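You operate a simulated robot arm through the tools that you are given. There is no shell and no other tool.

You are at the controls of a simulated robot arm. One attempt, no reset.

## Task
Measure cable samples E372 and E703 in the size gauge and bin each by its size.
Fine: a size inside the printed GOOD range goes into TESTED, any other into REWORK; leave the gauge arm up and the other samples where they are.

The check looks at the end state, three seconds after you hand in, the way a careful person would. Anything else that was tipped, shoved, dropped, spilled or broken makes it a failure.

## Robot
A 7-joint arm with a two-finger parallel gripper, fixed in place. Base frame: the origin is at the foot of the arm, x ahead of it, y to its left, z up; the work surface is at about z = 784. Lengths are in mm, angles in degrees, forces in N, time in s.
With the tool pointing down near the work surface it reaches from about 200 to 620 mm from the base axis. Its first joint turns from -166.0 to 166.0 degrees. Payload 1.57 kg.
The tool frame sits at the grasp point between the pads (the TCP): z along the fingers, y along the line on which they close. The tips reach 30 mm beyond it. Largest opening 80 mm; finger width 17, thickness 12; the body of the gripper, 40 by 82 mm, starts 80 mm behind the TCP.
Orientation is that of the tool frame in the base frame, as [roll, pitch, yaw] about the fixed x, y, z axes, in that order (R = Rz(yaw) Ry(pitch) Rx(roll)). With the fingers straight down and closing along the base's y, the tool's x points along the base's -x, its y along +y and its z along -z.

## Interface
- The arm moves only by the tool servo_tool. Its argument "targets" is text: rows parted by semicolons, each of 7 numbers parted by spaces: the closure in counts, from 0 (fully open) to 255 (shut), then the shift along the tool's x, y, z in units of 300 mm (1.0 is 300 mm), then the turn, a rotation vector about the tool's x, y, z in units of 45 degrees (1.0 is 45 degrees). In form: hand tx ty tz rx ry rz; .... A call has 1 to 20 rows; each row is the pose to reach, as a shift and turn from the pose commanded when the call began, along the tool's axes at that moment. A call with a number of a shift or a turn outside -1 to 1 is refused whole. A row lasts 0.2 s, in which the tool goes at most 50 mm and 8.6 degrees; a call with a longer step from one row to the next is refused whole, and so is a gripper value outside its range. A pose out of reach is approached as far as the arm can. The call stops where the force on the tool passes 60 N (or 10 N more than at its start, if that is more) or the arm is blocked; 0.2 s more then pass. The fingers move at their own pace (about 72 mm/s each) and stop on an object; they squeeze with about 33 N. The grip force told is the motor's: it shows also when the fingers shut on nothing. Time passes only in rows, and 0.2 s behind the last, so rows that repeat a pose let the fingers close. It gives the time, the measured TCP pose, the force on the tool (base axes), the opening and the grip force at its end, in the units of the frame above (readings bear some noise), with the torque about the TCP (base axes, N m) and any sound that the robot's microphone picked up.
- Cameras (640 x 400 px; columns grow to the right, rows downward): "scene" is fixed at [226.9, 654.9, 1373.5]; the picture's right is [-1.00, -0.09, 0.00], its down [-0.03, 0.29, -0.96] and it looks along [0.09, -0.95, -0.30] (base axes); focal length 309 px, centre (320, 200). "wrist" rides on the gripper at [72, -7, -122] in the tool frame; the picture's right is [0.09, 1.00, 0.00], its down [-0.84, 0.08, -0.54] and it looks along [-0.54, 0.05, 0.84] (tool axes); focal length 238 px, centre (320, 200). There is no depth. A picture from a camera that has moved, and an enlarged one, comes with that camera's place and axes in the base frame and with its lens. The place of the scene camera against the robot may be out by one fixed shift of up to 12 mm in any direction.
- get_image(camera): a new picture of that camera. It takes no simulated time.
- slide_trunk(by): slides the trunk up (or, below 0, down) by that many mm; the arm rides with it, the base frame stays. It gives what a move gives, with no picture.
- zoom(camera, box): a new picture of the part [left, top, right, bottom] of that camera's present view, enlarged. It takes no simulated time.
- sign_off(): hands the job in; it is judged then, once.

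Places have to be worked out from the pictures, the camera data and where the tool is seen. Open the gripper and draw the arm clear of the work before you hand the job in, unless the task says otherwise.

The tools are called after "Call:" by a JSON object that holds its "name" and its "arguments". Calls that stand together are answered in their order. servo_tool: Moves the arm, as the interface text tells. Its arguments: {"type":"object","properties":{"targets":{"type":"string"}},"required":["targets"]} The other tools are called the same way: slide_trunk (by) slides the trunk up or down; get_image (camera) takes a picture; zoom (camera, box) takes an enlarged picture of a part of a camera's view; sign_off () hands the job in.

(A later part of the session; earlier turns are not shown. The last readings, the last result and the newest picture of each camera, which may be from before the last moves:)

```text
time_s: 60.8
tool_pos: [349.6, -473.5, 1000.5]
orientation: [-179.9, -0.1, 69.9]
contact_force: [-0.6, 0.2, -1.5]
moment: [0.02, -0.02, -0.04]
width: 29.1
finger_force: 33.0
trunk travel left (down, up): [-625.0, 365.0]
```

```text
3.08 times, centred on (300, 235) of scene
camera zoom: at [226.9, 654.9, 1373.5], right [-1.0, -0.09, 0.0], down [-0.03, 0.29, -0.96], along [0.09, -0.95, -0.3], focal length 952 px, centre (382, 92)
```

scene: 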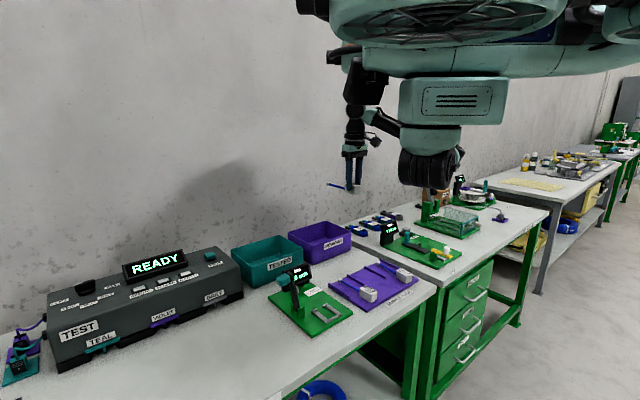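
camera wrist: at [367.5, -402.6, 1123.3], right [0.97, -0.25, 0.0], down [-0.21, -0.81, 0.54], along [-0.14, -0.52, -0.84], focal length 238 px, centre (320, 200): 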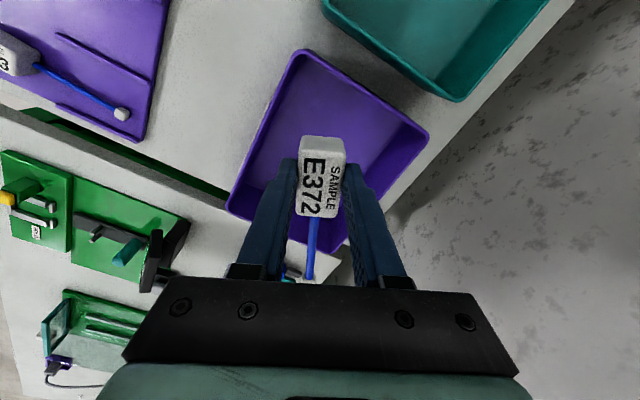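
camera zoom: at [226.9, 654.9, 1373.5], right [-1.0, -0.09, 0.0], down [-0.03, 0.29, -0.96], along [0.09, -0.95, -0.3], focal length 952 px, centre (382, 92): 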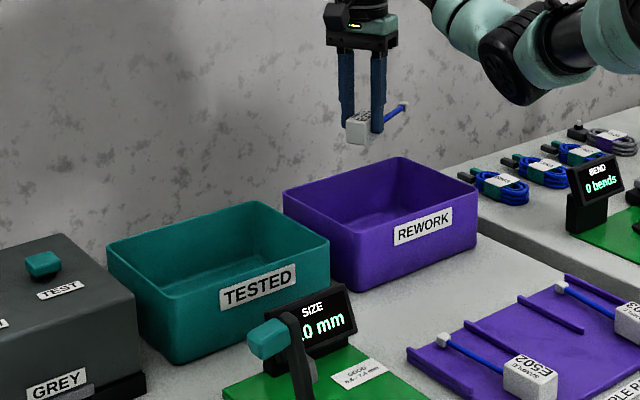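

The bin corners confirm the centre at (333, -525). I lower the sample into the bin.

Call:
{"name": "servo_tool", "arguments": {"targets": "255 0 0 0.1 0 0 0; 255 0 0 0.2 0 0 0; 255 0 0 0.3 0 0 0; 255 0 0 0.4 0 0 0; 255 0 0 0.46 0 0 0; 255 0 0 0.5 0 0 0; 255 0 0 0.5 0 0 0"}}

Call:
{"name": "get_image", "arguments": {"camera": "wrist"}}

Call:
{"name": "zoom", "arguments": {"camera": "scene", "box": [240, 170, 380, 290]}}

```text
time_s: 62.4
tool_pos: [350.6, -472.0, 850.2]
orientation: [180.0, -0.1, 70.1]
contact_force: [-0.6, 0.7, -1.8]
moment: [0.0, 0.0, 0.01]
width: 29.3
finger_force: 33.0
trunk travel left (down, up): [-625.0, 365.0]
```

```text
taken
camera wrist: at [368.8, -402.0, 973.0], right [0.97, -0.25, 0.0], down [-0.21, -0.81, 0.54], along [-0.14, -0.52, -0.84], focal length 238 px, centre (320, 200)
```

wrist: 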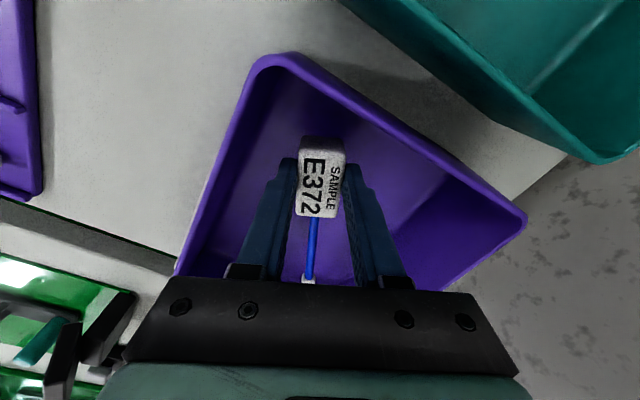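

```text
3.33 times, centred on (310, 230) of scene
camera zoom: at [226.9, 654.9, 1373.5], right [-1.0, -0.09, 0.0], down [-0.03, 0.29, -0.96], along [0.09, -0.95, -0.3], focal length 1031 px, centre (353, 100)
```

zoom: 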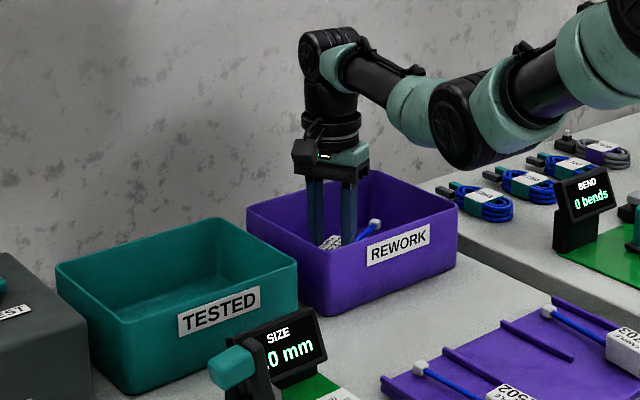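

It fits inside with clearance. I lower to the floor gently.

Call:
{"name": "servo_tool", "arguments": {"targets": "255 0 0 0.012 0 0 0; 255 0 0 0.024 0 0 0; 255 0 0 0.036 0 0 0; 255 0 0 0.036 0 0 0"}}

```text
time_s: 63.4
tool_pos: [351.6, -472.3, 840.6]
orientation: [-179.8, -0.1, 70.1]
contact_force: [-0.4, -0.2, -0.4]
moment: [0.0, -0.01, 0.01]
width: 29.2
finger_force: 33.2
trunk travel left (down, up): [-625.0, 365.0]
```

No contact yet, so I take a few more small steps.

Call:
{"name": "servo_tool", "arguments": {"targets": "255 0 0 0.008 0 0 0; 255 0 0 0.016 0 0 0; 255 0 0 0.016 0 0 0"}}

```text
time_s: 64.2
tool_pos: [350.8, -472.8, 835.2]
orientation: [-179.9, -0.2, 70.1]
contact_force: [0.3, -0.9, -0.1]
moment: [0.0, -0.01, 0.0]
width: 29.1
finger_force: 33.6
trunk travel left (down, up): [-625.0, 365.0]
```

Call:
{"name": "servo_tool", "arguments": {"targets": "255 0 0 0.008 0 0 0; 255 0 0 0.014 0 0 0; 255 0 0 0.014 0 0 0"}}

```text
time_s: 65.0
tool_pos: [350.8, -472.3, 831.0]
orientation: [-179.9, -0.1, 70.1]
contact_force: [-0.1, 0.3, -1.3]
moment: [0.03, 0.0, 0.01]
width: 29.4
finger_force: 32.9
trunk travel left (down, up): [-625.0, 365.0]
```

Still no load, with the block bottom within a couple of mm of the floor. I take one more small step, then release and rise straight up.

Call:
{"name": "servo_tool", "arguments": {"targets": "255 0 0 0.007 0 0 0; 255 0 0 0.007 0 0 0; 200 0 0 0.007 0 0 0; 115 0 0 0.007 0 0 0; 115 0 0 0.007 0 0 0; 115 0 0 -0.1 0 0 0; 115 0 0 -0.25 0 0 0; 115 0 0 -0.4 0 0 0; 115 0 0 -0.55 0 0 0; 115 0 0 -0.55 0 0 0"}}

Call:
{"name": "get_image", "arguments": {"camera": "wrist"}}

Call:
{"name": "get_image", "arguments": {"camera": "scene"}}

```text
time_s: 67.2
tool_pos: [349.7, -470.3, 995.4]
orientation: [-179.9, -0.2, 70.0]
contact_force: [0.0, 0.3, -1.1]
moment: [0.02, 0.02, 0.03]
width: 43.6
finger_force: 0.1
trunk travel left (down, up): [-625.0, 365.0]
```

```text
taken
camera wrist: at [367.0, -401.4, 1117.8], right [0.97, -0.25, 0.0], down [-0.21, -0.81, 0.54], along [-0.14, -0.52, -0.84], focal length 238 px, centre (320, 200)
```

wrist: 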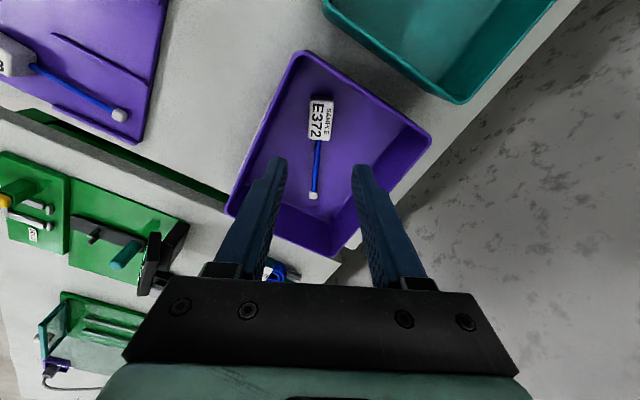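

```text
taken
```

scene: 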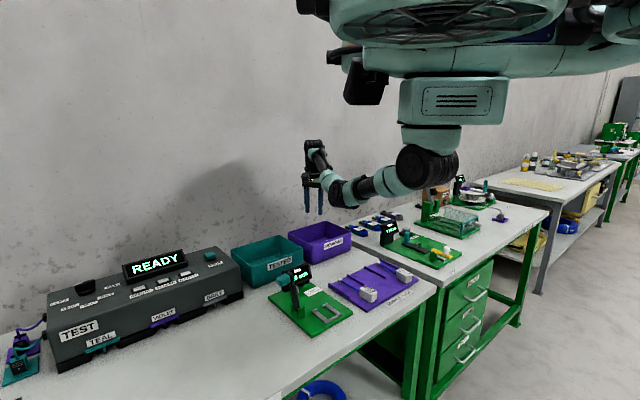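

E372 lies flat inside REWORK. Next I move above E703, estimated near (17, -311), to look at it closely.

Call:
{"name": "servo_tool", "arguments": {"targets": "76 0.01 -0.102 0 0 0 -0.1056; 76 0.02 -0.204 0 0 0 -0.2112; 76 0.03 -0.306 0 0 0 -0.3168; 76 0.04 -0.407 0 0 0 -0.4223; 76 0.05 -0.509 0 0 0 -0.5279; 76 0.06 -0.611 0 0 0 -0.6335"}}

Call:
{"name": "servo_tool", "arguments": {"targets": "76 0.057 -0.085 0.02 0 0 -0.1056; 76 0.114 -0.169 0.04 0 0 -0.2112; 76 0.171 -0.254 0.06 0 0 -0.3168; 76 0.228 -0.339 0.08 0 0 -0.4223; 76 0.285 -0.423 0.1 0 0 -0.5279; 76 0.342 -0.508 0.117 0 0 -0.6335; 76 0.342 -0.508 0.117 0 0 -0.6335"}}

Call:
{"name": "get_image", "arguments": {"camera": "wrist"}}

Call:
{"name": "zoom", "arguments": {"camera": "wrist", "box": [240, 50, 400, 200]}}

```text
time_s: 68.6
tool_pos: [183.9, -390.6, 994.9]
orientation: [180.0, -0.2, 98.5]
contact_force: [0.3, 0.0, 0.3]
moment: [0.02, 0.0, 0.04]
width: 56.2
finger_force: 0.1
trunk travel left (down, up): [-625.0, 365.0]
```

```text
time_s: 70.2
tool_pos: [18.6, -313.9, 961.0]
orientation: [180.0, -0.1, 127.1]
contact_force: [-0.6, 0.2, 0.2]
moment: [-0.03, -0.01, 0.03]
width: 56.1
finger_force: 0.1
trunk travel left (down, up): [-625.0, 365.0]
```

```text
taken
camera wrist: at [-31.5, -260.9, 1082.8], right [0.74, 0.67, 0.0], down [0.57, -0.62, 0.54], along [0.37, -0.4, -0.84], focal length 238 px, centre (320, 200)
```

wrist: 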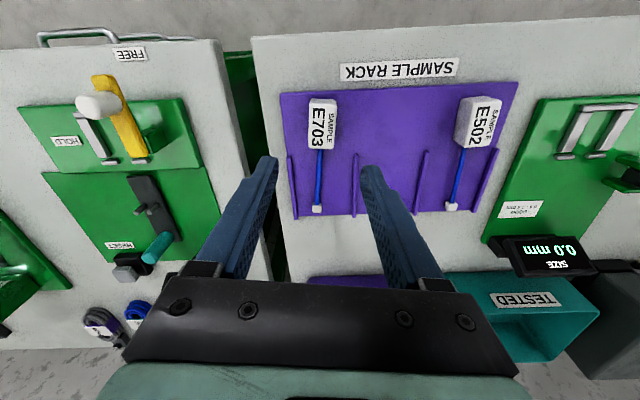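

```text
2.67 times, centred on (320, 125) of wrist
camera zoom: at [-31.5, -260.9, 1082.8], right [0.74, 0.67, 0.0], down [0.57, -0.62, 0.54], along [0.37, -0.4, -0.84], focal length 636 px, centre (320, 400)
```

zoom: 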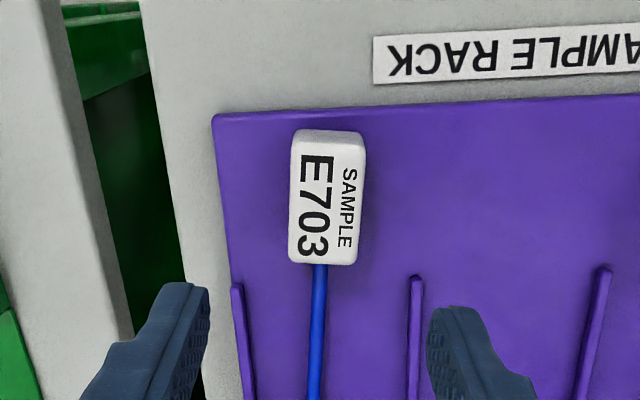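

E703 is well centred: about 2 mm of shift and about 2° of yaw to correct. I lower to z ≈ 870 with those corrections and verify.

Call:
{"name": "servo_tool", "arguments": {"targets": "76 -0.0027 0.0034 0.1 0 0 -0.02; 76 -0.0053 0.0068 0.2 0 0 -0.04; 76 -0.0053 0.0068 0.303 0 0 -0.04; 76 -0.0053 0.0068 0.303 0 0 -0.04"}}

Call:
{"name": "zoom", "arguments": {"camera": "wrist", "box": [240, 80, 400, 230]}}

```text
time_s: 71.2
tool_pos: [18.9, -314.7, 869.4]
orientation: [179.9, -0.1, 128.9]
contact_force: [0.2, 0.3, 0.5]
moment: [-0.01, 0.0, -0.03]
width: 56.4
finger_force: 0.1
trunk travel left (down, up): [-625.0, 365.0]
```

```text
2.67 times, centred on (320, 155) of wrist
camera zoom: at [-32.3, -262.4, 992.2], right [0.72, 0.7, 0.0], down [0.59, -0.6, 0.54], along [0.38, -0.39, -0.84], focal length 636 px, centre (320, 320)
```

zoom: 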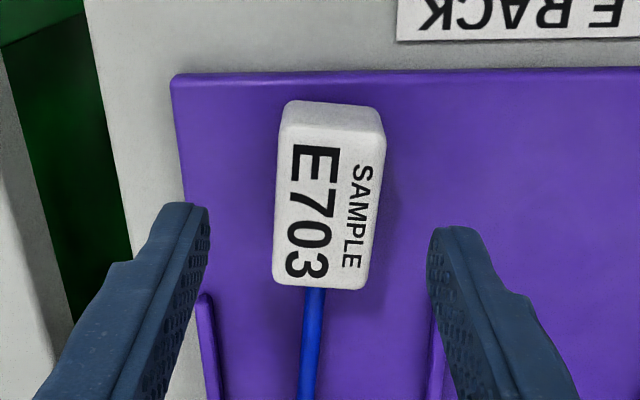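

Nearly perfect. I trim a little, descend to z ≈ 833 and grip.

Call:
{"name": "servo_tool", "arguments": {"targets": "76 0.002 0.004 0.05 0 0 -0.02; 76 0.002 0.004 0.121 0 0 -0.02; 76 0.002 0.004 0.121 0 0 -0.02; 160 0.002 0.004 0.121 0 0 -0.02; 255 0.002 0.004 0.121 0 0 -0.02; 255 0.002 0.004 0.121 0 0 -0.02; 255 0.002 0.004 0.121 0 0 -0.02"}}

Call:
{"name": "zoom", "arguments": {"camera": "wrist", "box": [240, 80, 400, 230]}}

```text
time_s: 72.8
tool_pos: [21.1, -312.8, 832.6]
orientation: [180.0, -0.2, 129.8]
contact_force: [0.3, -0.2, -0.2]
moment: [0.05, 0.01, 0.0]
width: 29.0
finger_force: 33.4
trunk travel left (down, up): [-625.0, 365.0]
```

```text
2.67 times, centred on (320, 155) of wrist
camera zoom: at [-31.7, -262.1, 956.6], right [0.71, 0.71, 0.0], down [0.59, -0.59, 0.54], along [0.38, -0.38, -0.84], focal length 636 px, centre (320, 320)
```

zoom: 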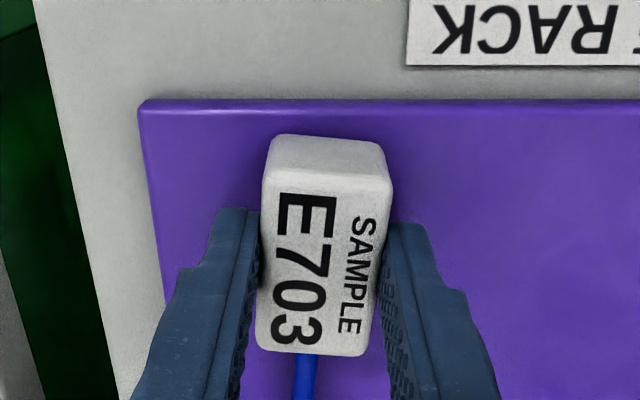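

E703 is gripped the same way. I lift it and carry it toward the gauge along the earlier route, turning to yaw 135°.

Call:
{"name": "servo_tool", "arguments": {"targets": "255 0 0 -0.05 0 0 0; 255 0 0 -0.15 0 0 0; 255 0 0 -0.25 0 0 0; 255 0 0 -0.311 0 0 0; 255 -0.0022 0.121 -0.311 0 0 -0.0165; 255 -0.0044 0.242 -0.311 0 0 -0.033; 255 -0.0066 0.363 -0.311 0 0 -0.0495; 255 -0.0088 0.484 -0.311 0 0 -0.066; 255 -0.011 0.605 -0.311 0 0 -0.0825; 255 -0.0132 0.726 -0.311 0 0 -0.099; 255 -0.0153 0.846 -0.311 0 0 -0.1156; 255 -0.0153 0.846 -0.311 0 0 -0.1156"}}

Call:
{"name": "get_image", "arguments": {"camera": "wrist"}}

Call:
{"name": "zoom", "arguments": {"camera": "scene", "box": [260, 200, 420, 330]}}

```text
time_s: 75.4
tool_pos: [217.7, -153.8, 926.7]
orientation: [179.9, -0.2, 134.9]
contact_force: [-0.2, -0.4, -0.5]
moment: [0.01, 0.01, 0.02]
width: 29.1
finger_force: 33.3
trunk travel left (down, up): [-625.0, 365.0]
```

```text
taken
camera wrist: at [162.1, -107.4, 1050.9], right [0.64, 0.77, 0.0], down [0.65, -0.54, 0.54], along [0.42, -0.35, -0.84], focal length 238 px, centre (320, 200)
```

wrist: 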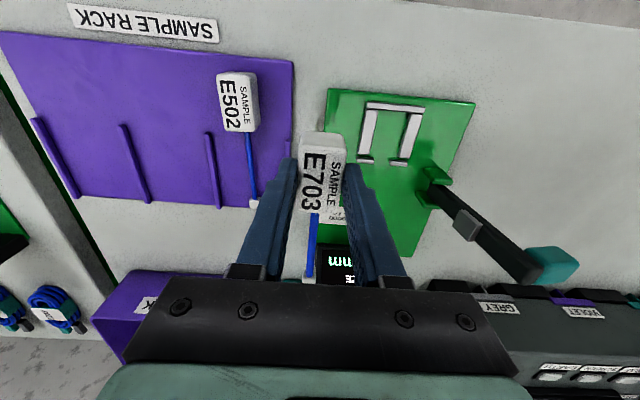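

```text
3.08 times, centred on (340, 265) of scene
camera zoom: at [226.9, 654.9, 1373.5], right [-1.0, -0.09, 0.0], down [-0.03, 0.29, -0.96], along [0.09, -0.95, -0.3], focal length 952 px, centre (258, 0)
```

zoom: 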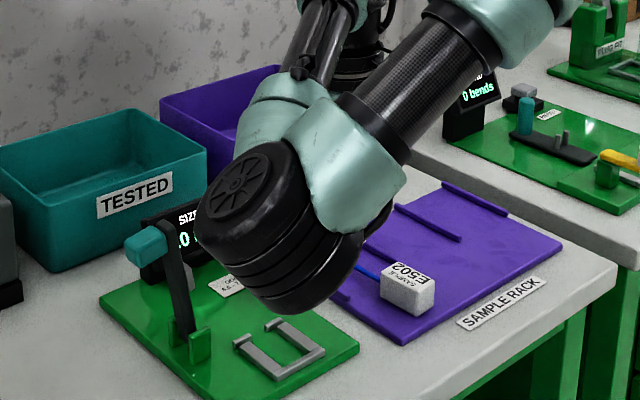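

The arm's elbow has swung around to the camera side on this route. I look at the full scene to judge the clearance.

Call:
{"name": "get_image", "arguments": {"camera": "scene"}}

```text
taken
```

scene: 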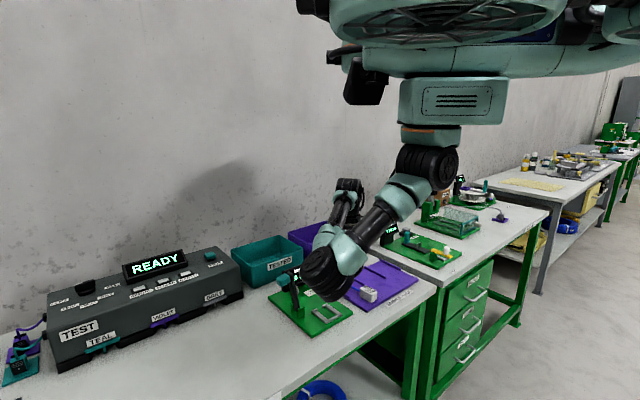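

By geometry the elbow is around z ≈ 1050, well above the gauge, so it only blocks the scene camera. I continue and compute the nest offset again from the wrist view.

Call:
{"name": "servo_tool", "arguments": {"targets": "255 0 0.08 0 0 0 0; 255 0.001 0.16 0 0 0 0; 255 0.0017 0.244 0 0 0 0; 255 0.0017 0.244 0.06 0 0 0; 255 0.0017 0.244 0.12 0 0 0; 255 0.0017 0.244 0.12 0 0 0"}}

Call:
{"name": "zoom", "arguments": {"camera": "wrist", "box": [240, 80, 400, 230]}}

Call:
{"name": "get_image", "arguments": {"camera": "scene"}}

```text
time_s: 76.8
tool_pos: [269.8, -100.5, 891.4]
orientation: [179.9, -0.1, 135.0]
contact_force: [0.2, 0.6, -0.5]
moment: [0.02, -0.01, -0.02]
width: 29.4
finger_force: 32.7
trunk travel left (down, up): [-625.0, 365.0]
```

```text
2.67 times, centred on (320, 155) of wrist
camera zoom: at [214.1, -54.4, 1013.7], right [0.64, 0.77, 0.0], down [0.65, -0.54, 0.54], along [0.42, -0.34, -0.84], focal length 636 px, centre (320, 320)
```

zoom: 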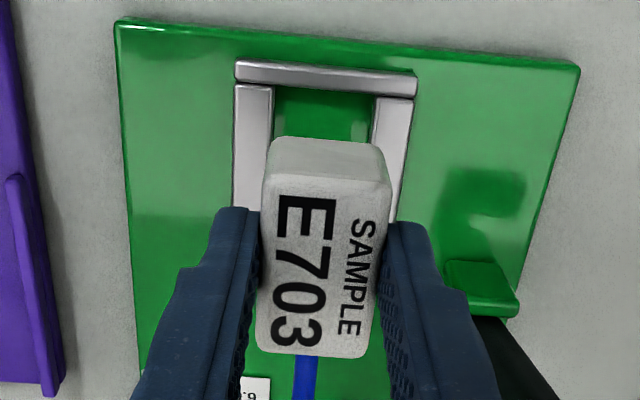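

```text
taken
```

scene: 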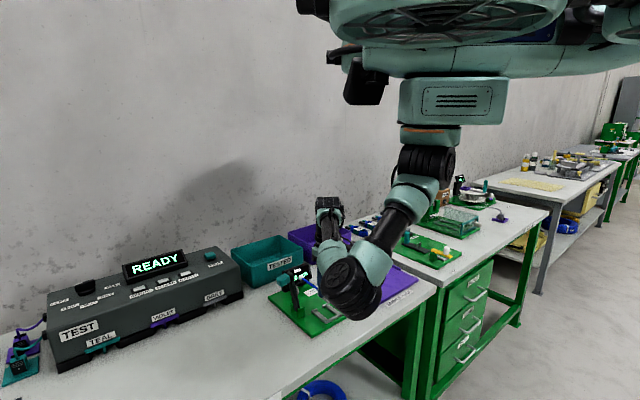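

Lateral alignment is on. I shift 0.8 mm rearward for bar clearance, descend to just inside the rails and look again.

Call:
{"name": "servo_tool", "arguments": {"targets": "255 -0.0027 -0.0007 0.05 0 0 0; 255 -0.0027 -0.0007 0.1 0 0 0; 255 -0.0027 -0.0007 0.14 0 0 0; 255 -0.0027 -0.0007 0.16 0 0 0; 255 -0.0027 -0.0007 0.16 0 0 0"}}

Call:
{"name": "zoom", "arguments": {"camera": "wrist", "box": [250, 100, 390, 230]}}

```text
time_s: 78.0
tool_pos: [271.6, -102.2, 843.1]
orientation: [179.9, -0.1, 135.0]
contact_force: [-0.1, 0.1, -0.8]
moment: [0.0, 0.02, 0.0]
width: 29.2
finger_force: 32.7
trunk travel left (down, up): [-625.0, 365.0]
```

```text
3.08 times, centred on (320, 165) of wrist
camera zoom: at [214.9, -56.3, 965.5], right [0.64, 0.77, 0.0], down [0.65, -0.54, 0.54], along [0.42, -0.34, -0.84], focal length 733 px, centre (320, 308)
```

zoom: 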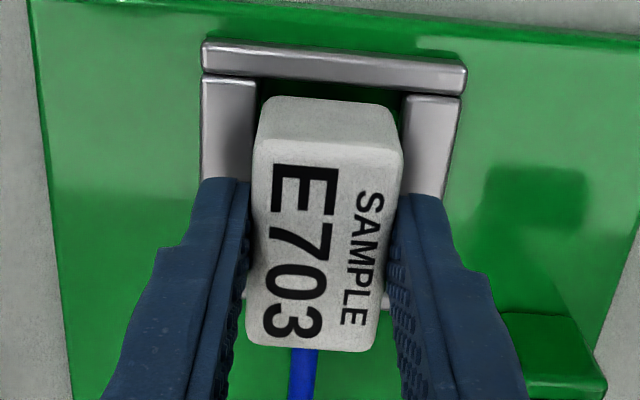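

The block is centred laterally and the rear posts still have room, so I shift 1 mm more rearward and lower in small steps.

Call:
{"name": "servo_tool", "arguments": {"targets": "255 -0.0033 0 0 0 0 0; 255 -0.0033 0 0.008 0 0 0; 255 -0.0033 0 0.016 0 0 0; 255 -0.0033 0 0.02 0 0 0; 255 -0.0033 0 0.02 0 0 0"}}

```text
time_s: 79.2
tool_pos: [272.0, -102.8, 836.3]
orientation: [179.8, -0.1, 135.0]
contact_force: [-4.1, 4.4, 1.4]
moment: [0.15, 0.12, 0.04]
width: 28.9
finger_force: 33.4
trunk travel left (down, up): [-625.0, 365.0]
```

There is about 6 N pushing toward +f, so the rear is touching the posts. I ease 0.7 mm forward and continue down.

Call:
{"name": "servo_tool", "arguments": {"targets": "255 0.0025 0 0 0 0 0; 255 0.0025 0 0 0 0 0"}}

Call:
{"name": "zoom", "arguments": {"camera": "wrist", "box": [250, 100, 390, 230]}}

```text
time_s: 79.8
tool_pos: [271.4, -102.9, 836.7]
orientation: [179.9, 0.1, 134.9]
contact_force: [-1.2, 2.1, -1.5]
moment: [0.08, 0.04, 0.0]
width: 29.2
finger_force: 32.9
trunk travel left (down, up): [-625.0, 365.0]
```

```text
3.08 times, centred on (320, 165) of wrist
camera zoom: at [215.6, -56.7, 959.8], right [0.64, 0.77, 0.0], down [0.65, -0.54, 0.54], along [0.42, -0.35, -0.84], focal length 733 px, centre (320, 308)
```

zoom: 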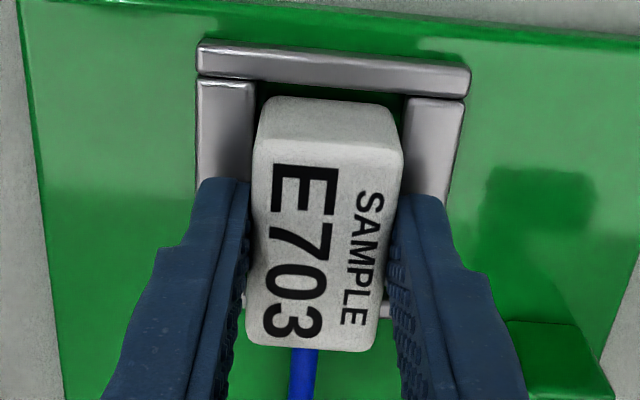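

Nearly free. I ease another 0.6 mm forward and then step down.

Call:
{"name": "servo_tool", "arguments": {"targets": "255 0.002 0 0 0 0 0; 255 0.002 0 0.004 0 0 0; 255 0.002 0 0.008 0 0 0; 255 0.002 0 0.008 0 0 0"}}

```text
time_s: 80.8
tool_pos: [270.6, -102.9, 835.2]
orientation: [180.0, 0.1, 135.0]
contact_force: [1.6, 1.0, 13.3]
moment: [0.1, 0.09, 0.0]
width: 29.4
finger_force: 32.8
trunk travel left (down, up): [-625.0, 365.0]
```

There is a 13 N contact near the block's centre at z 835. I check whether it's the floor.

Call:
{"name": "zoom", "arguments": {"camera": "scene", "box": [290, 270, 370, 330]}}

Call:
{"name": "zoom", "arguments": {"camera": "wrist", "box": [270, 100, 370, 170]}}

Call:
{"name": "zoom", "arguments": {"camera": "wrist", "box": [270, 180, 370, 240]}}

```text
6.67 times, centred on (330, 300) of scene
camera zoom: at [226.9, 654.9, 1373.5], right [-1.0, -0.09, 0.0], down [-0.03, 0.29, -0.96], along [0.09, -0.95, -0.3], focal length 2062 px, centre (253, -467)
```

zoom: 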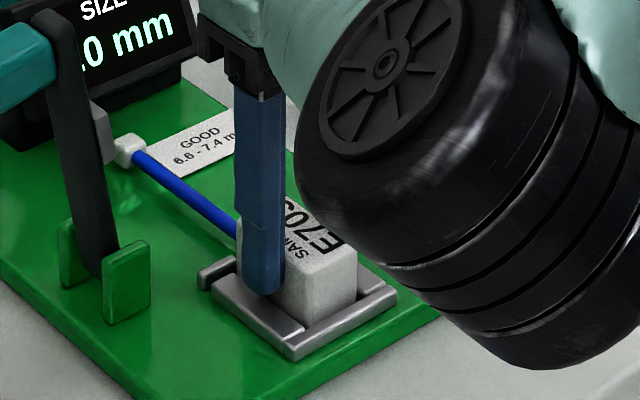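

```text
5.71 times, centred on (320, 135) of wrist
camera zoom: at [214.6, -56.7, 958.3], right [0.64, 0.77, 0.0], down [0.65, -0.54, 0.54], along [0.42, -0.35, -0.84], focal length 1362 px, centre (320, 571)
```

zoom: 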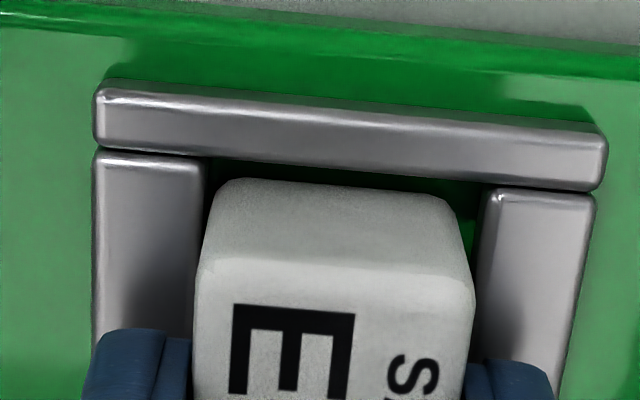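

```text
6.40 times, centred on (320, 210) of wrist
camera zoom: at [214.6, -56.7, 958.3], right [0.64, 0.77, 0.0], down [0.65, -0.54, 0.54], along [0.42, -0.35, -0.84], focal length 1525 px, centre (320, 136)
```

zoom: 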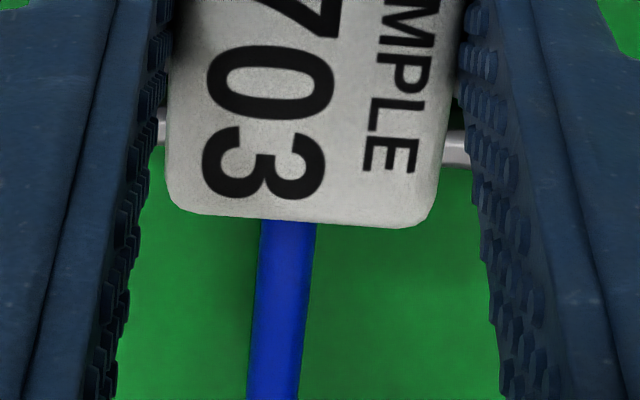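

The block looks about 0.8 mm left of centre in the nest. I lift slightly, shift that much and lower again to confirm the floor.

Call:
{"name": "servo_tool", "arguments": {"targets": "255 0 0 -0.006 0 0 0; 255 0 0.0027 -0.006 0 0 0; 255 0 0.0027 0 0 0 0; 255 0 0.0027 0.003 0 0 0; 255 0 0.0027 0.003 0 0 0"}}

```text
time_s: 82.0
tool_pos: [270.8, -101.7, 834.7]
orientation: [179.9, 0.0, 135.1]
contact_force: [-0.6, 2.6, 24.1]
moment: [0.05, 0.02, 0.02]
width: 29.2
finger_force: 33.2
trunk travel left (down, up): [-625.0, 365.0]
```

24 N centred under the TCP is flat floor contact, so it is seated. I release and rise.

Call:
{"name": "servo_tool", "arguments": {"targets": "255 0 0 -0.003 0 0 0; 200 0 0 -0.003 0 0 0; 115 0 0 -0.003 0 0 0; 115 0 0 -0.003 0 0 0; 115 0 0 -0.07 0 0 0; 115 0 0 -0.2 0 0 0; 115 0 0 -0.35 0 0 0; 115 0 0 -0.5 0 0 0; 115 0 0 -0.5 0 0 0"}}

Call:
{"name": "get_image", "arguments": {"camera": "wrist"}}

Call:
{"name": "zoom", "arguments": {"camera": "wrist", "box": [250, 60, 410, 200]}}

Call:
{"name": "get_image", "arguments": {"camera": "scene"}}

```text
time_s: 84.0
tool_pos: [270.6, -102.5, 983.9]
orientation: [179.9, -0.1, 135.0]
contact_force: [0.5, 0.0, -0.4]
moment: [0.0, 0.02, 0.01]
width: 44.0
finger_force: 0.0
trunk travel left (down, up): [-625.0, 365.0]
```

```text
taken
camera wrist: at [214.3, -56.1, 1107.4], right [0.64, 0.77, 0.0], down [0.65, -0.54, 0.54], along [0.42, -0.34, -0.84], focal length 238 px, centre (320, 200)
```

wrist: 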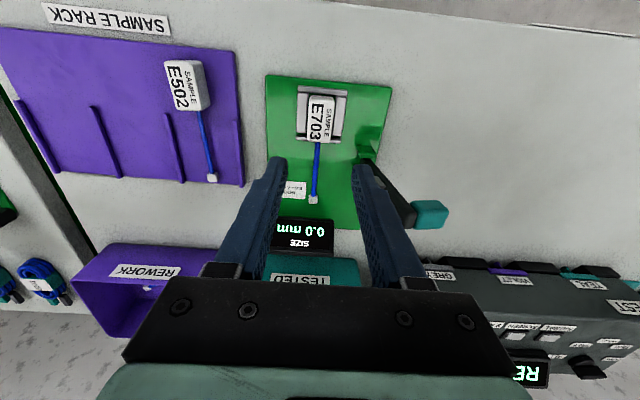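

```text
2.86 times, centred on (330, 130) of wrist
camera zoom: at [214.3, -56.1, 1107.4], right [0.64, 0.77, 0.0], down [0.65, -0.54, 0.54], along [0.42, -0.34, -0.84], focal length 681 px, centre (291, 400)
```

zoom: 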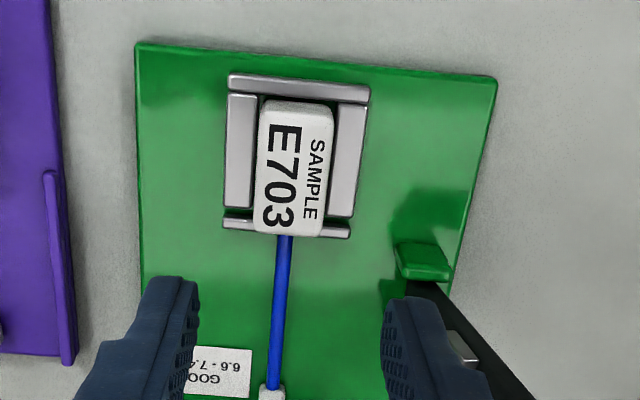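

```text
taken
```

scene: 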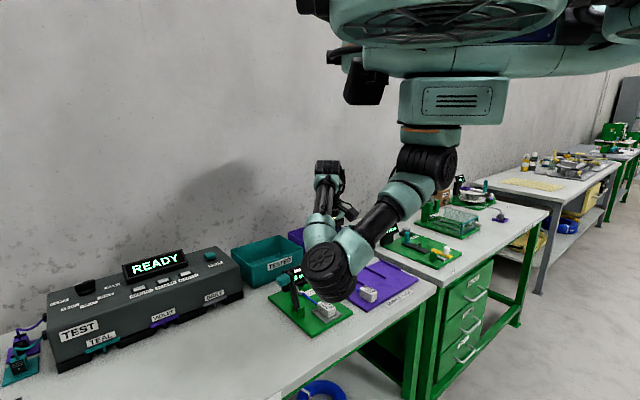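

E703 is seated exactly as E372 was. I go back above the knob at yaw 225°.

Call:
{"name": "servo_tool", "arguments": {"targets": "76 -0.026 0.052 -0.02 0 0 -0.1429; 76 -0.051 0.103 -0.04 0 0 -0.2857; 76 -0.077 0.155 -0.06 0 0 -0.4286; 76 -0.102 0.207 -0.06 0 0 -0.5714; 76 -0.128 0.259 -0.06 0 0 -0.7143; 76 -0.153 0.31 -0.06 0 0 -0.8571; 76 -0.179 0.362 -0.06 0 0 -1.0"}}

Call:
{"name": "servo_tool", "arguments": {"targets": "0 0 0 0 0 0 -0.1667; 0 0 0 0 0 0 -0.3333; 0 0 0 0 0 0 -0.5; 0 0 0 0 0 0 -0.6667; 0 0 0 0 0 0 -0.8333; 0 0 0 0 0 0 -1.0; 0 0 0 0 0 0 -1.0"}}

Call:
{"name": "zoom", "arguments": {"camera": "wrist", "box": [240, 60, 400, 210]}}

Call:
{"name": "get_image", "arguments": {"camera": "scene"}}

```text
time_s: 85.6
tool_pos: [386.5, -63.2, 1003.2]
orientation: [179.8, 0.1, -179.9]
contact_force: [-0.1, -0.6, 0.3]
moment: [0.02, 0.0, 0.0]
width: 56.0
finger_force: 0.0
trunk travel left (down, up): [-625.0, 365.0]
```

```text
time_s: 87.2
tool_pos: [386.7, -63.6, 1001.7]
orientation: [179.9, 0.1, -135.0]
contact_force: [0.2, -0.8, 0.2]
moment: [0.0, -0.03, -0.02]
width: 80.0
finger_force: 0.1
trunk travel left (down, up): [-625.0, 365.0]
```

```text
2.67 times, centred on (320, 135) of wrist
camera zoom: at [340.0, -119.3, 1124.6], right [-0.77, 0.64, 0.0], down [0.54, 0.65, 0.54], along [0.35, 0.42, -0.84], focal length 636 px, centre (320, 373)
```

zoom: 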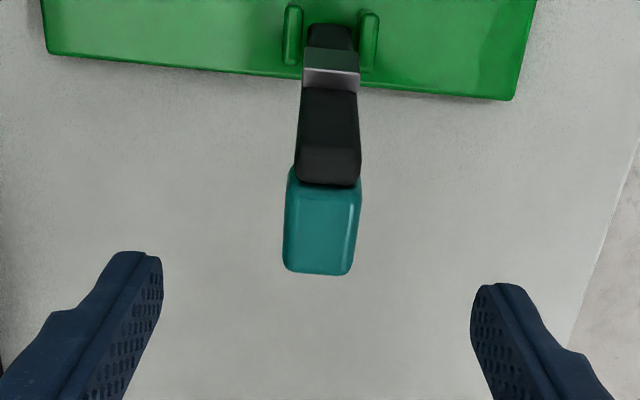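

```text
taken
```

scene: 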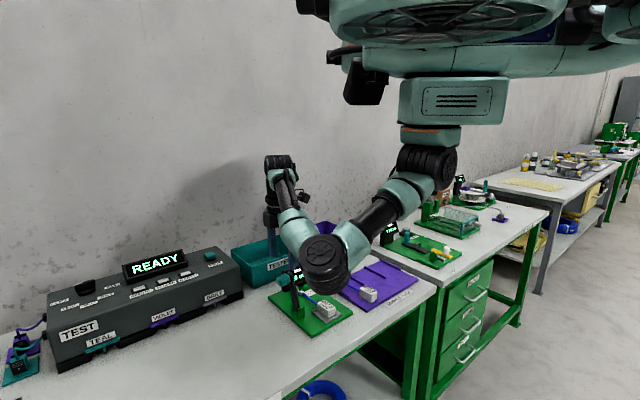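

I'm over the knob again. I descend with a 1.6 mm lateral trim, close to 30 mm and check the centring.

Call:
{"name": "servo_tool", "arguments": {"targets": "0 0 0.0055 0.07 0 0 0; 0 0 0.0055 0.14 0 0 0; 0 0 0.0055 0.2157 0 0 0; 159 0 0.0055 0.2157 0 0 0; 159 0 0.0055 0.2157 0 0 0; 159 0 0.0055 0.2157 0 0 0"}}

Call:
{"name": "zoom", "arguments": {"camera": "wrist", "box": [240, 80, 400, 230]}}

Call:
{"name": "get_image", "arguments": {"camera": "scene"}}

```text
time_s: 88.6
tool_pos: [385.3, -63.3, 937.6]
orientation: [180.0, 0.1, -135.0]
contact_force: [-0.2, -0.3, 0.0]
moment: [-0.01, 0.03, -0.03]
width: 30.1
finger_force: 0.0
trunk travel left (down, up): [-625.0, 365.0]
```

```text
2.67 times, centred on (320, 155) of wrist
camera zoom: at [338.5, -119.0, 1059.5], right [-0.77, 0.64, 0.0], down [0.54, 0.65, 0.54], along [0.35, 0.42, -0.84], focal length 636 px, centre (320, 320)
```

zoom: 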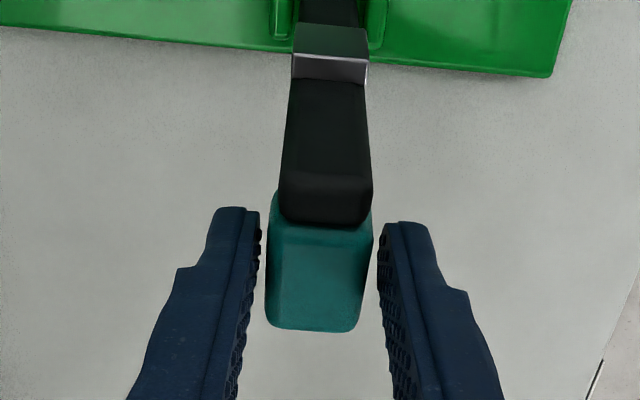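

```text
taken
```

scene: 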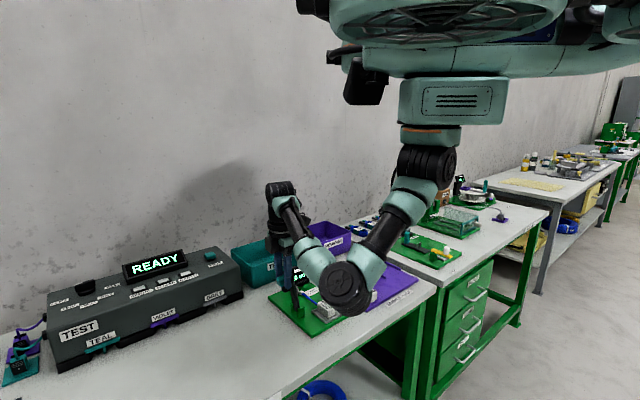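

The knob is centred. I grip it and run the arc with the refined hinge centre, up and over to about 101°.

Call:
{"name": "servo_tool", "arguments": {"targets": "175 0 0 0 0 0 0; 190 0 0 0 0 0 0; 255 0 0 0 0 0 0; 255 0 0 0 0 0 0; 255 0.0323 0 -0.0127 0 0 0; 255 0.067 -0.001 -0.023 0 0 0; 255 0.1023 -0.002 -0.03 0 0 0; 255 0.138 -0.003 -0.0343 0 0 0; 255 0.1743 -0.003 -0.035 0 0 0; 255 0.2103 -0.003 -0.033 0 0 0; 255 0.246 -0.003 -0.0277 0 0 0; 255 0.246 -0.003 -0.0277 0 0 0"}}

Call:
{"name": "get_image", "arguments": {"camera": "wrist"}}

Call:
{"name": "get_image", "arguments": {"camera": "scene"}}

```text
time_s: 91.2
tool_pos: [335.2, -114.3, 945.7]
orientation: [-179.9, 0.1, -135.1]
contact_force: [13.9, -5.3, 7.3]
moment: [0.66, -1.0, -0.07]
width: 24.0
finger_force: 36.1
trunk travel left (down, up): [-625.0, 365.0]
```

```text
taken
camera wrist: at [287.6, -170.5, 1067.9], right [-0.77, 0.64, 0.0], down [0.54, 0.65, 0.54], along [0.35, 0.42, -0.84], focal length 238 px, centre (320, 200)
```

wrist: 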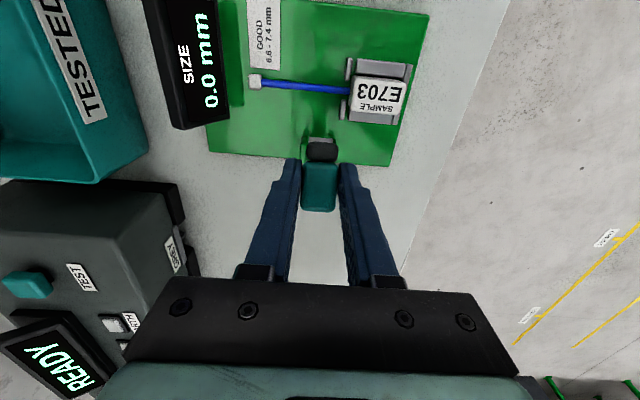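

```text
taken
```

scene: 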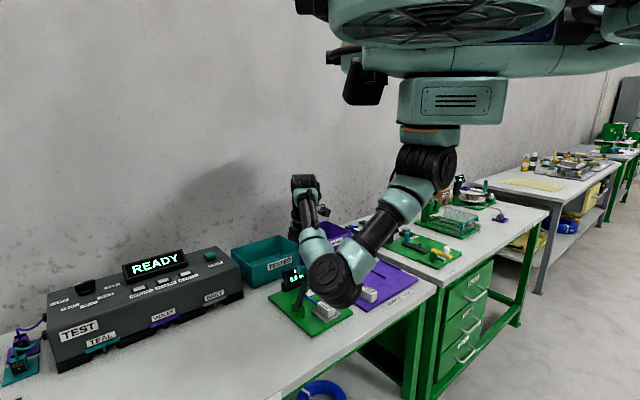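

The arm follows. I relieve the -f side load by 1.5 mm and carry on down to about 146°.

Call:
{"name": "servo_tool", "arguments": {"targets": "255 0.035 -0.005 0.0083 0 0 0; 255 0.0693 -0.005 0.02 0 0 0; 255 0.1027 -0.005 0.0343 0 0 0; 255 0.1343 -0.005 0.0517 0 0 0; 255 0.1643 -0.005 0.0717 0 0 0; 255 0.1927 -0.005 0.094 0 0 0; 255 0.219 -0.005 0.119 0 0 0; 255 0.2427 -0.005 0.146 0 0 0; 255 0.2643 -0.005 0.175 0 0 0; 255 0.2643 -0.005 0.175 0 0 0"}}

Call:
{"name": "get_image", "arguments": {"camera": "wrist"}}

```text
time_s: 93.4
tool_pos: [277.3, -172.9, 891.9]
orientation: [179.9, 0.1, -135.0]
contact_force: [4.6, 4.2, 4.5]
moment: [0.73, -0.86, 0.04]
width: 23.5
finger_force: 35.7
trunk travel left (down, up): [-625.0, 365.0]
```

```text
taken
camera wrist: at [231.1, -227.7, 1015.2], right [-0.77, 0.64, 0.0], down [0.54, 0.64, 0.54], along [0.35, 0.42, -0.84], focal length 238 px, centre (320, 200)
```

wrist: 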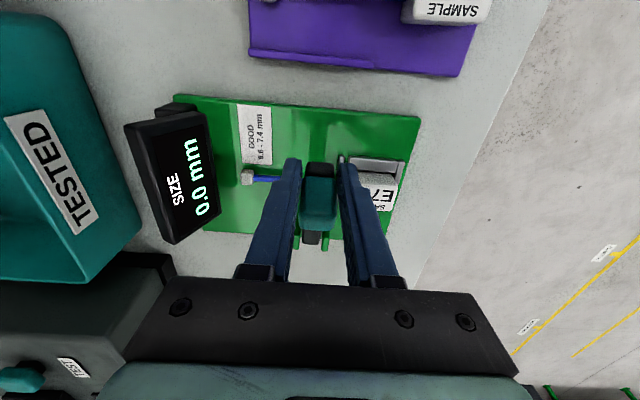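

The forces are small. I continue to about 168°.

Call:
{"name": "servo_tool", "arguments": {"targets": "255 0.0095 0 0.0153 0 0 0; 255 0.0187 0 0.0307 0 0 0; 255 0.027 0 0.0465 0 0 0; 255 0.035 0 0.063 0 0 0; 255 0.0415 0 0.08 0 0 0; 255 0.048 0 0.0967 0 0 0; 255 0.0535 0 0.114 0 0 0; 255 0.0583 0 0.1313 0 0 0; 255 0.0617 0 0.1453 0 0 0; 255 0.0617 0 0.1453 0 0 0"}}

Call:
{"name": "get_image", "arguments": {"camera": "wrist"}}

```text
time_s: 95.6
tool_pos: [263.8, -185.6, 849.3]
orientation: [-180.0, 0.1, -135.0]
contact_force: [-0.8, -8.5, 7.9]
moment: [0.47, -0.85, -0.03]
width: 23.7
finger_force: 35.9
trunk travel left (down, up): [-625.0, 365.0]
```

```text
taken
camera wrist: at [217.4, -241.1, 971.7], right [-0.77, 0.64, 0.0], down [0.54, 0.65, 0.54], along [0.35, 0.42, -0.84], focal length 238 px, centre (320, 200)
```

wrist: 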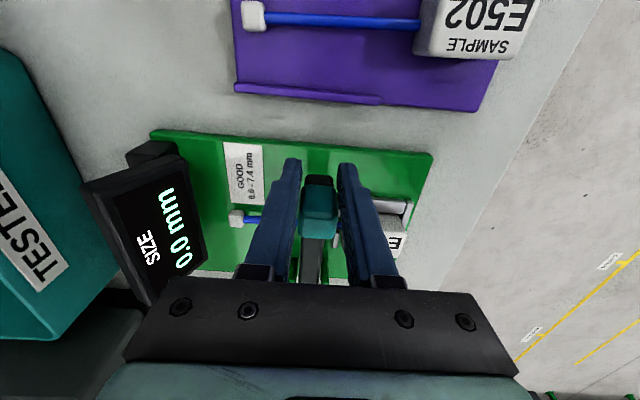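

Nearly closed. I step down about 8 mm more, watching force and display.

Call:
{"name": "servo_tool", "arguments": {"targets": "255 0.0008 -0.0017 0.007 0 0 0; 255 0.0016 -0.0017 0.014 0 0 0; 255 0.0024 -0.0017 0.021 0 0 0; 255 0.003 -0.0017 0.028 0 0 0; 255 0.003 -0.0017 0.028 0 0 0"}}

Call:
{"name": "get_image", "arguments": {"camera": "wrist"}}

```text
time_s: 96.8
tool_pos: [263.1, -186.2, 840.8]
orientation: [179.7, 0.0, -135.2]
contact_force: [-9.9, -6.0, 9.2]
moment: [0.43, -0.69, 0.13]
width: 23.9
finger_force: 35.3
trunk travel left (down, up): [-625.0, 365.0]
```

```text
taken
camera wrist: at [216.9, -241.8, 963.4], right [-0.77, 0.64, 0.0], down [0.54, 0.64, 0.54], along [0.35, 0.42, -0.84], focal length 238 px, centre (320, 200)
```

wrist: 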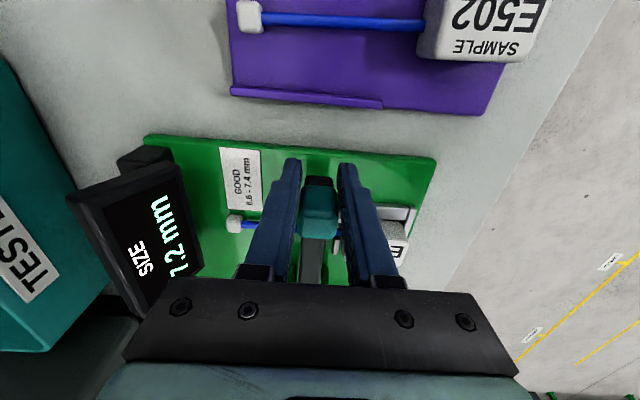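

The display now shows something like 7.2. I release the knob slightly so the arm rests freely, then read the value.

Call:
{"name": "servo_tool", "arguments": {"targets": "175 0 0 0 0 0 0; 165 0 0 0 0 0 0; 165 0 0 0 0 0 0; 165 0 0 0 0 0 0; 165 0 0 0 0 0 0"}}

Call:
{"name": "zoom", "arguments": {"camera": "wrist", "box": [60, 120, 440, 300]}}

Call:
{"name": "zoom", "arguments": {"camera": "scene", "box": [265, 230, 345, 330]}}

```text
time_s: 98.0
tool_pos: [264.7, -186.1, 840.6]
orientation: [179.9, 0.1, -134.9]
contact_force: [0.1, 1.2, -0.7]
moment: [-0.01, 0.0, 0.01]
width: 28.2
finger_force: 0.1
trunk travel left (down, up): [-625.0, 365.0]
```

```text
1.68 times, centred on (250, 210) of wrist
camera zoom: at [218.2, -241.6, 963.3], right [-0.77, 0.64, 0.0], down [0.54, 0.65, 0.54], along [0.35, 0.42, -0.84], focal length 401 px, centre (438, 183)
```

zoom: 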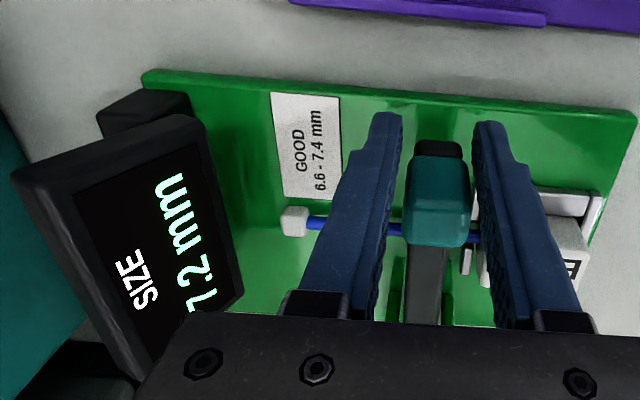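

```text
4.00 times, centred on (305, 280) of scene
camera zoom: at [226.9, 654.9, 1373.5], right [-1.0, -0.09, 0.0], down [-0.03, 0.29, -0.96], along [0.09, -0.95, -0.3], focal length 1237 px, centre (380, -120)
```

zoom: 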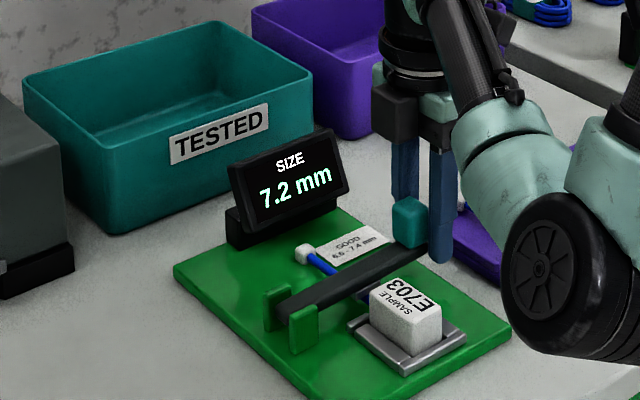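

It reads 7.2 mm with the arm resting freely, which is inside 6.6–7.4, so E703 goes to TESTED. I re-grip the knob and raise the arm along the reverse arc.

Call:
{"name": "servo_tool", "arguments": {"targets": "190 0 0 0 0 0 0; 255 0 0 0 0 0 0; 255 0 0 0 0 0 0; 255 -0.0047 0 -0.027 0 0 0; 255 -0.0137 0 -0.0617 0 0 0; 255 -0.0257 0 -0.0957 0 0 0; 255 -0.0407 0 -0.1283 0 0 0; 255 -0.0583 0 -0.1597 0 0 0; 255 -0.0583 0 -0.1597 0 0 0"}}

Call:
{"name": "get_image", "arguments": {"camera": "wrist"}}

```text
time_s: 100.0
tool_pos: [276.5, -172.8, 889.2]
orientation: [179.8, 0.1, -135.1]
contact_force: [-5.4, 7.5, -9.8]
moment: [-0.81, 0.58, 0.18]
width: 23.7
finger_force: 35.7
trunk travel left (down, up): [-625.0, 365.0]
```

```text
taken
camera wrist: at [230.6, -228.3, 1011.9], right [-0.77, 0.64, 0.0], down [0.54, 0.64, 0.54], along [0.35, 0.42, -0.84], focal length 238 px, centre (320, 200)
```

wrist: 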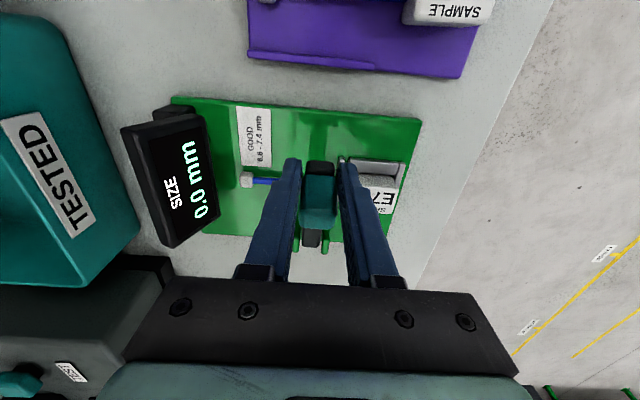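

The lift is going as before. I continue over the top with a small +y relief.

Call:
{"name": "servo_tool", "arguments": {"targets": "255 -0.0203 0.0027 -0.0297 0 0 0; 255 -0.0433 0.0027 -0.0573 0 0 0; 255 -0.0687 0.0027 -0.083 0 0 0; 255 -0.096 0.0027 -0.1063 0 0 0; 255 -0.1253 0.0027 -0.1273 0 0 0; 255 -0.1563 0.0027 -0.1457 0 0 0; 255 -0.1887 0.0027 -0.161 0 0 0; 255 -0.2223 0.0027 -0.1737 0 0 0; 255 -0.257 0.0027 -0.1833 0 0 0; 255 -0.257 0.0027 -0.1833 0 0 0"}}

Call:
{"name": "zoom", "arguments": {"camera": "scene", "box": [265, 230, 345, 330]}}

```text
time_s: 102.2
tool_pos: [331.8, -118.3, 943.6]
orientation: [179.8, 0.1, -135.0]
contact_force: [-5.6, -7.1, -1.4]
moment: [-1.01, 0.64, 0.11]
width: 23.7
finger_force: 35.5
trunk travel left (down, up): [-625.0, 365.0]
```

```text
4.00 times, centred on (305, 280) of scene
camera zoom: at [226.9, 654.9, 1373.5], right [-1.0, -0.09, 0.0], down [-0.03, 0.29, -0.96], along [0.09, -0.95, -0.3], focal length 1237 px, centre (380, -120)
```

zoom: 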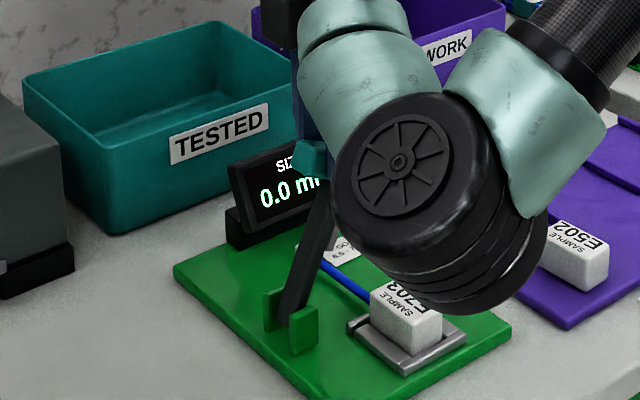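

I continue past vertical to just short of the rest angle.

Call:
{"name": "servo_tool", "arguments": {"targets": "255 -0.0353 0 -0.0067 0 0 0; 255 -0.0713 0 -0.01 0 0 0; 255 -0.1073 0 -0.0103 0 0 0; 255 -0.143 0 -0.0073 0 0 0; 255 -0.1787 0 -0.0013 0 0 0; 255 -0.2133 0 0.0077 0 0 0; 255 -0.2337 -0.001 0.0143 0 0 0; 255 -0.2437 -0.002 0.0143 0 0 0; 255 -0.2437 -0.002 0.0143 0 0 0"}}

Call:
{"name": "zoom", "arguments": {"camera": "wrist", "box": [240, 80, 400, 230]}}

Call:
{"name": "zoom", "arguments": {"camera": "scene", "box": [265, 230, 345, 330]}}

```text
time_s: 104.2
tool_pos: [382.2, -67.4, 939.2]
orientation: [179.9, 0.1, -135.2]
contact_force: [-9.5, -2.5, 1.1]
moment: [-0.89, 0.7, -0.01]
width: 23.6
finger_force: 35.7
trunk travel left (down, up): [-625.0, 365.0]
```

```text
2.67 times, centred on (320, 155) of wrist
camera zoom: at [336.1, -122.9, 1061.4], right [-0.77, 0.64, 0.0], down [0.54, 0.64, 0.54], along [0.35, 0.42, -0.84], focal length 636 px, centre (320, 320)
```

zoom: 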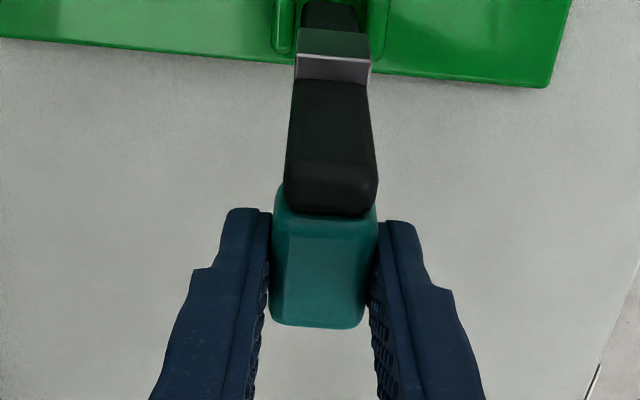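

```text
4.00 times, centred on (305, 280) of scene
camera zoom: at [226.9, 654.9, 1373.5], right [-1.0, -0.09, 0.0], down [-0.03, 0.29, -0.96], along [0.09, -0.95, -0.3], focal length 1237 px, centre (380, -120)
```

zoom: 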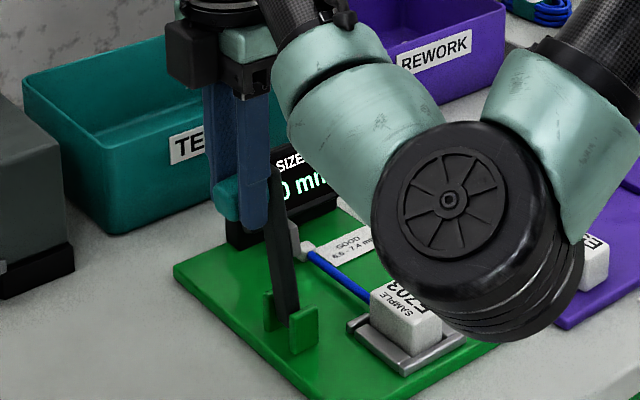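

This is the same pose as the previous release. I open slowly, rise and return above the nest.

Call:
{"name": "servo_tool", "arguments": {"targets": "175 0 0 0 0 0 0; 165 0 0 0 0 0 0; 165 0 0 0 0 0 0; 130 0 0 0 0 0 0; 100 0 0 -0.1 0 0 0; 76 0 0 -0.2 0 0 0; 76 0 0 -0.2 0 0 0"}}

Call:
{"name": "zoom", "arguments": {"camera": "wrist", "box": [240, 40, 400, 210]}}

```text
time_s: 105.8
tool_pos: [382.4, -67.1, 998.6]
orientation: [179.8, 0.0, -134.9]
contact_force: [0.7, 0.9, 0.5]
moment: [0.01, -0.02, 0.0]
width: 56.1
finger_force: 0.0
trunk travel left (down, up): [-625.0, 365.0]
```

```text
2.35 times, centred on (320, 125) of wrist
camera zoom: at [335.9, -123.1, 1121.7], right [-0.77, 0.64, 0.0], down [0.54, 0.65, 0.54], along [0.35, 0.42, -0.84], focal length 561 px, centre (320, 376)
```

zoom: 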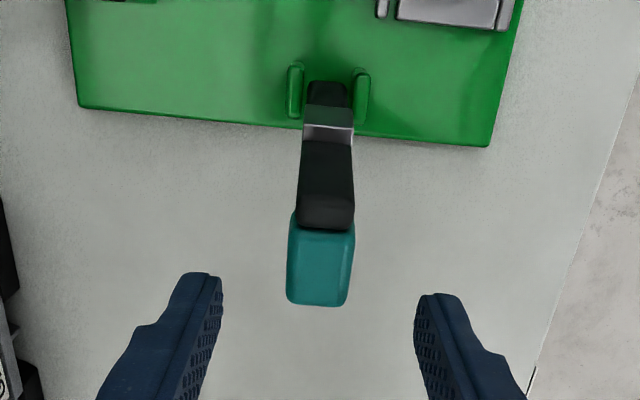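

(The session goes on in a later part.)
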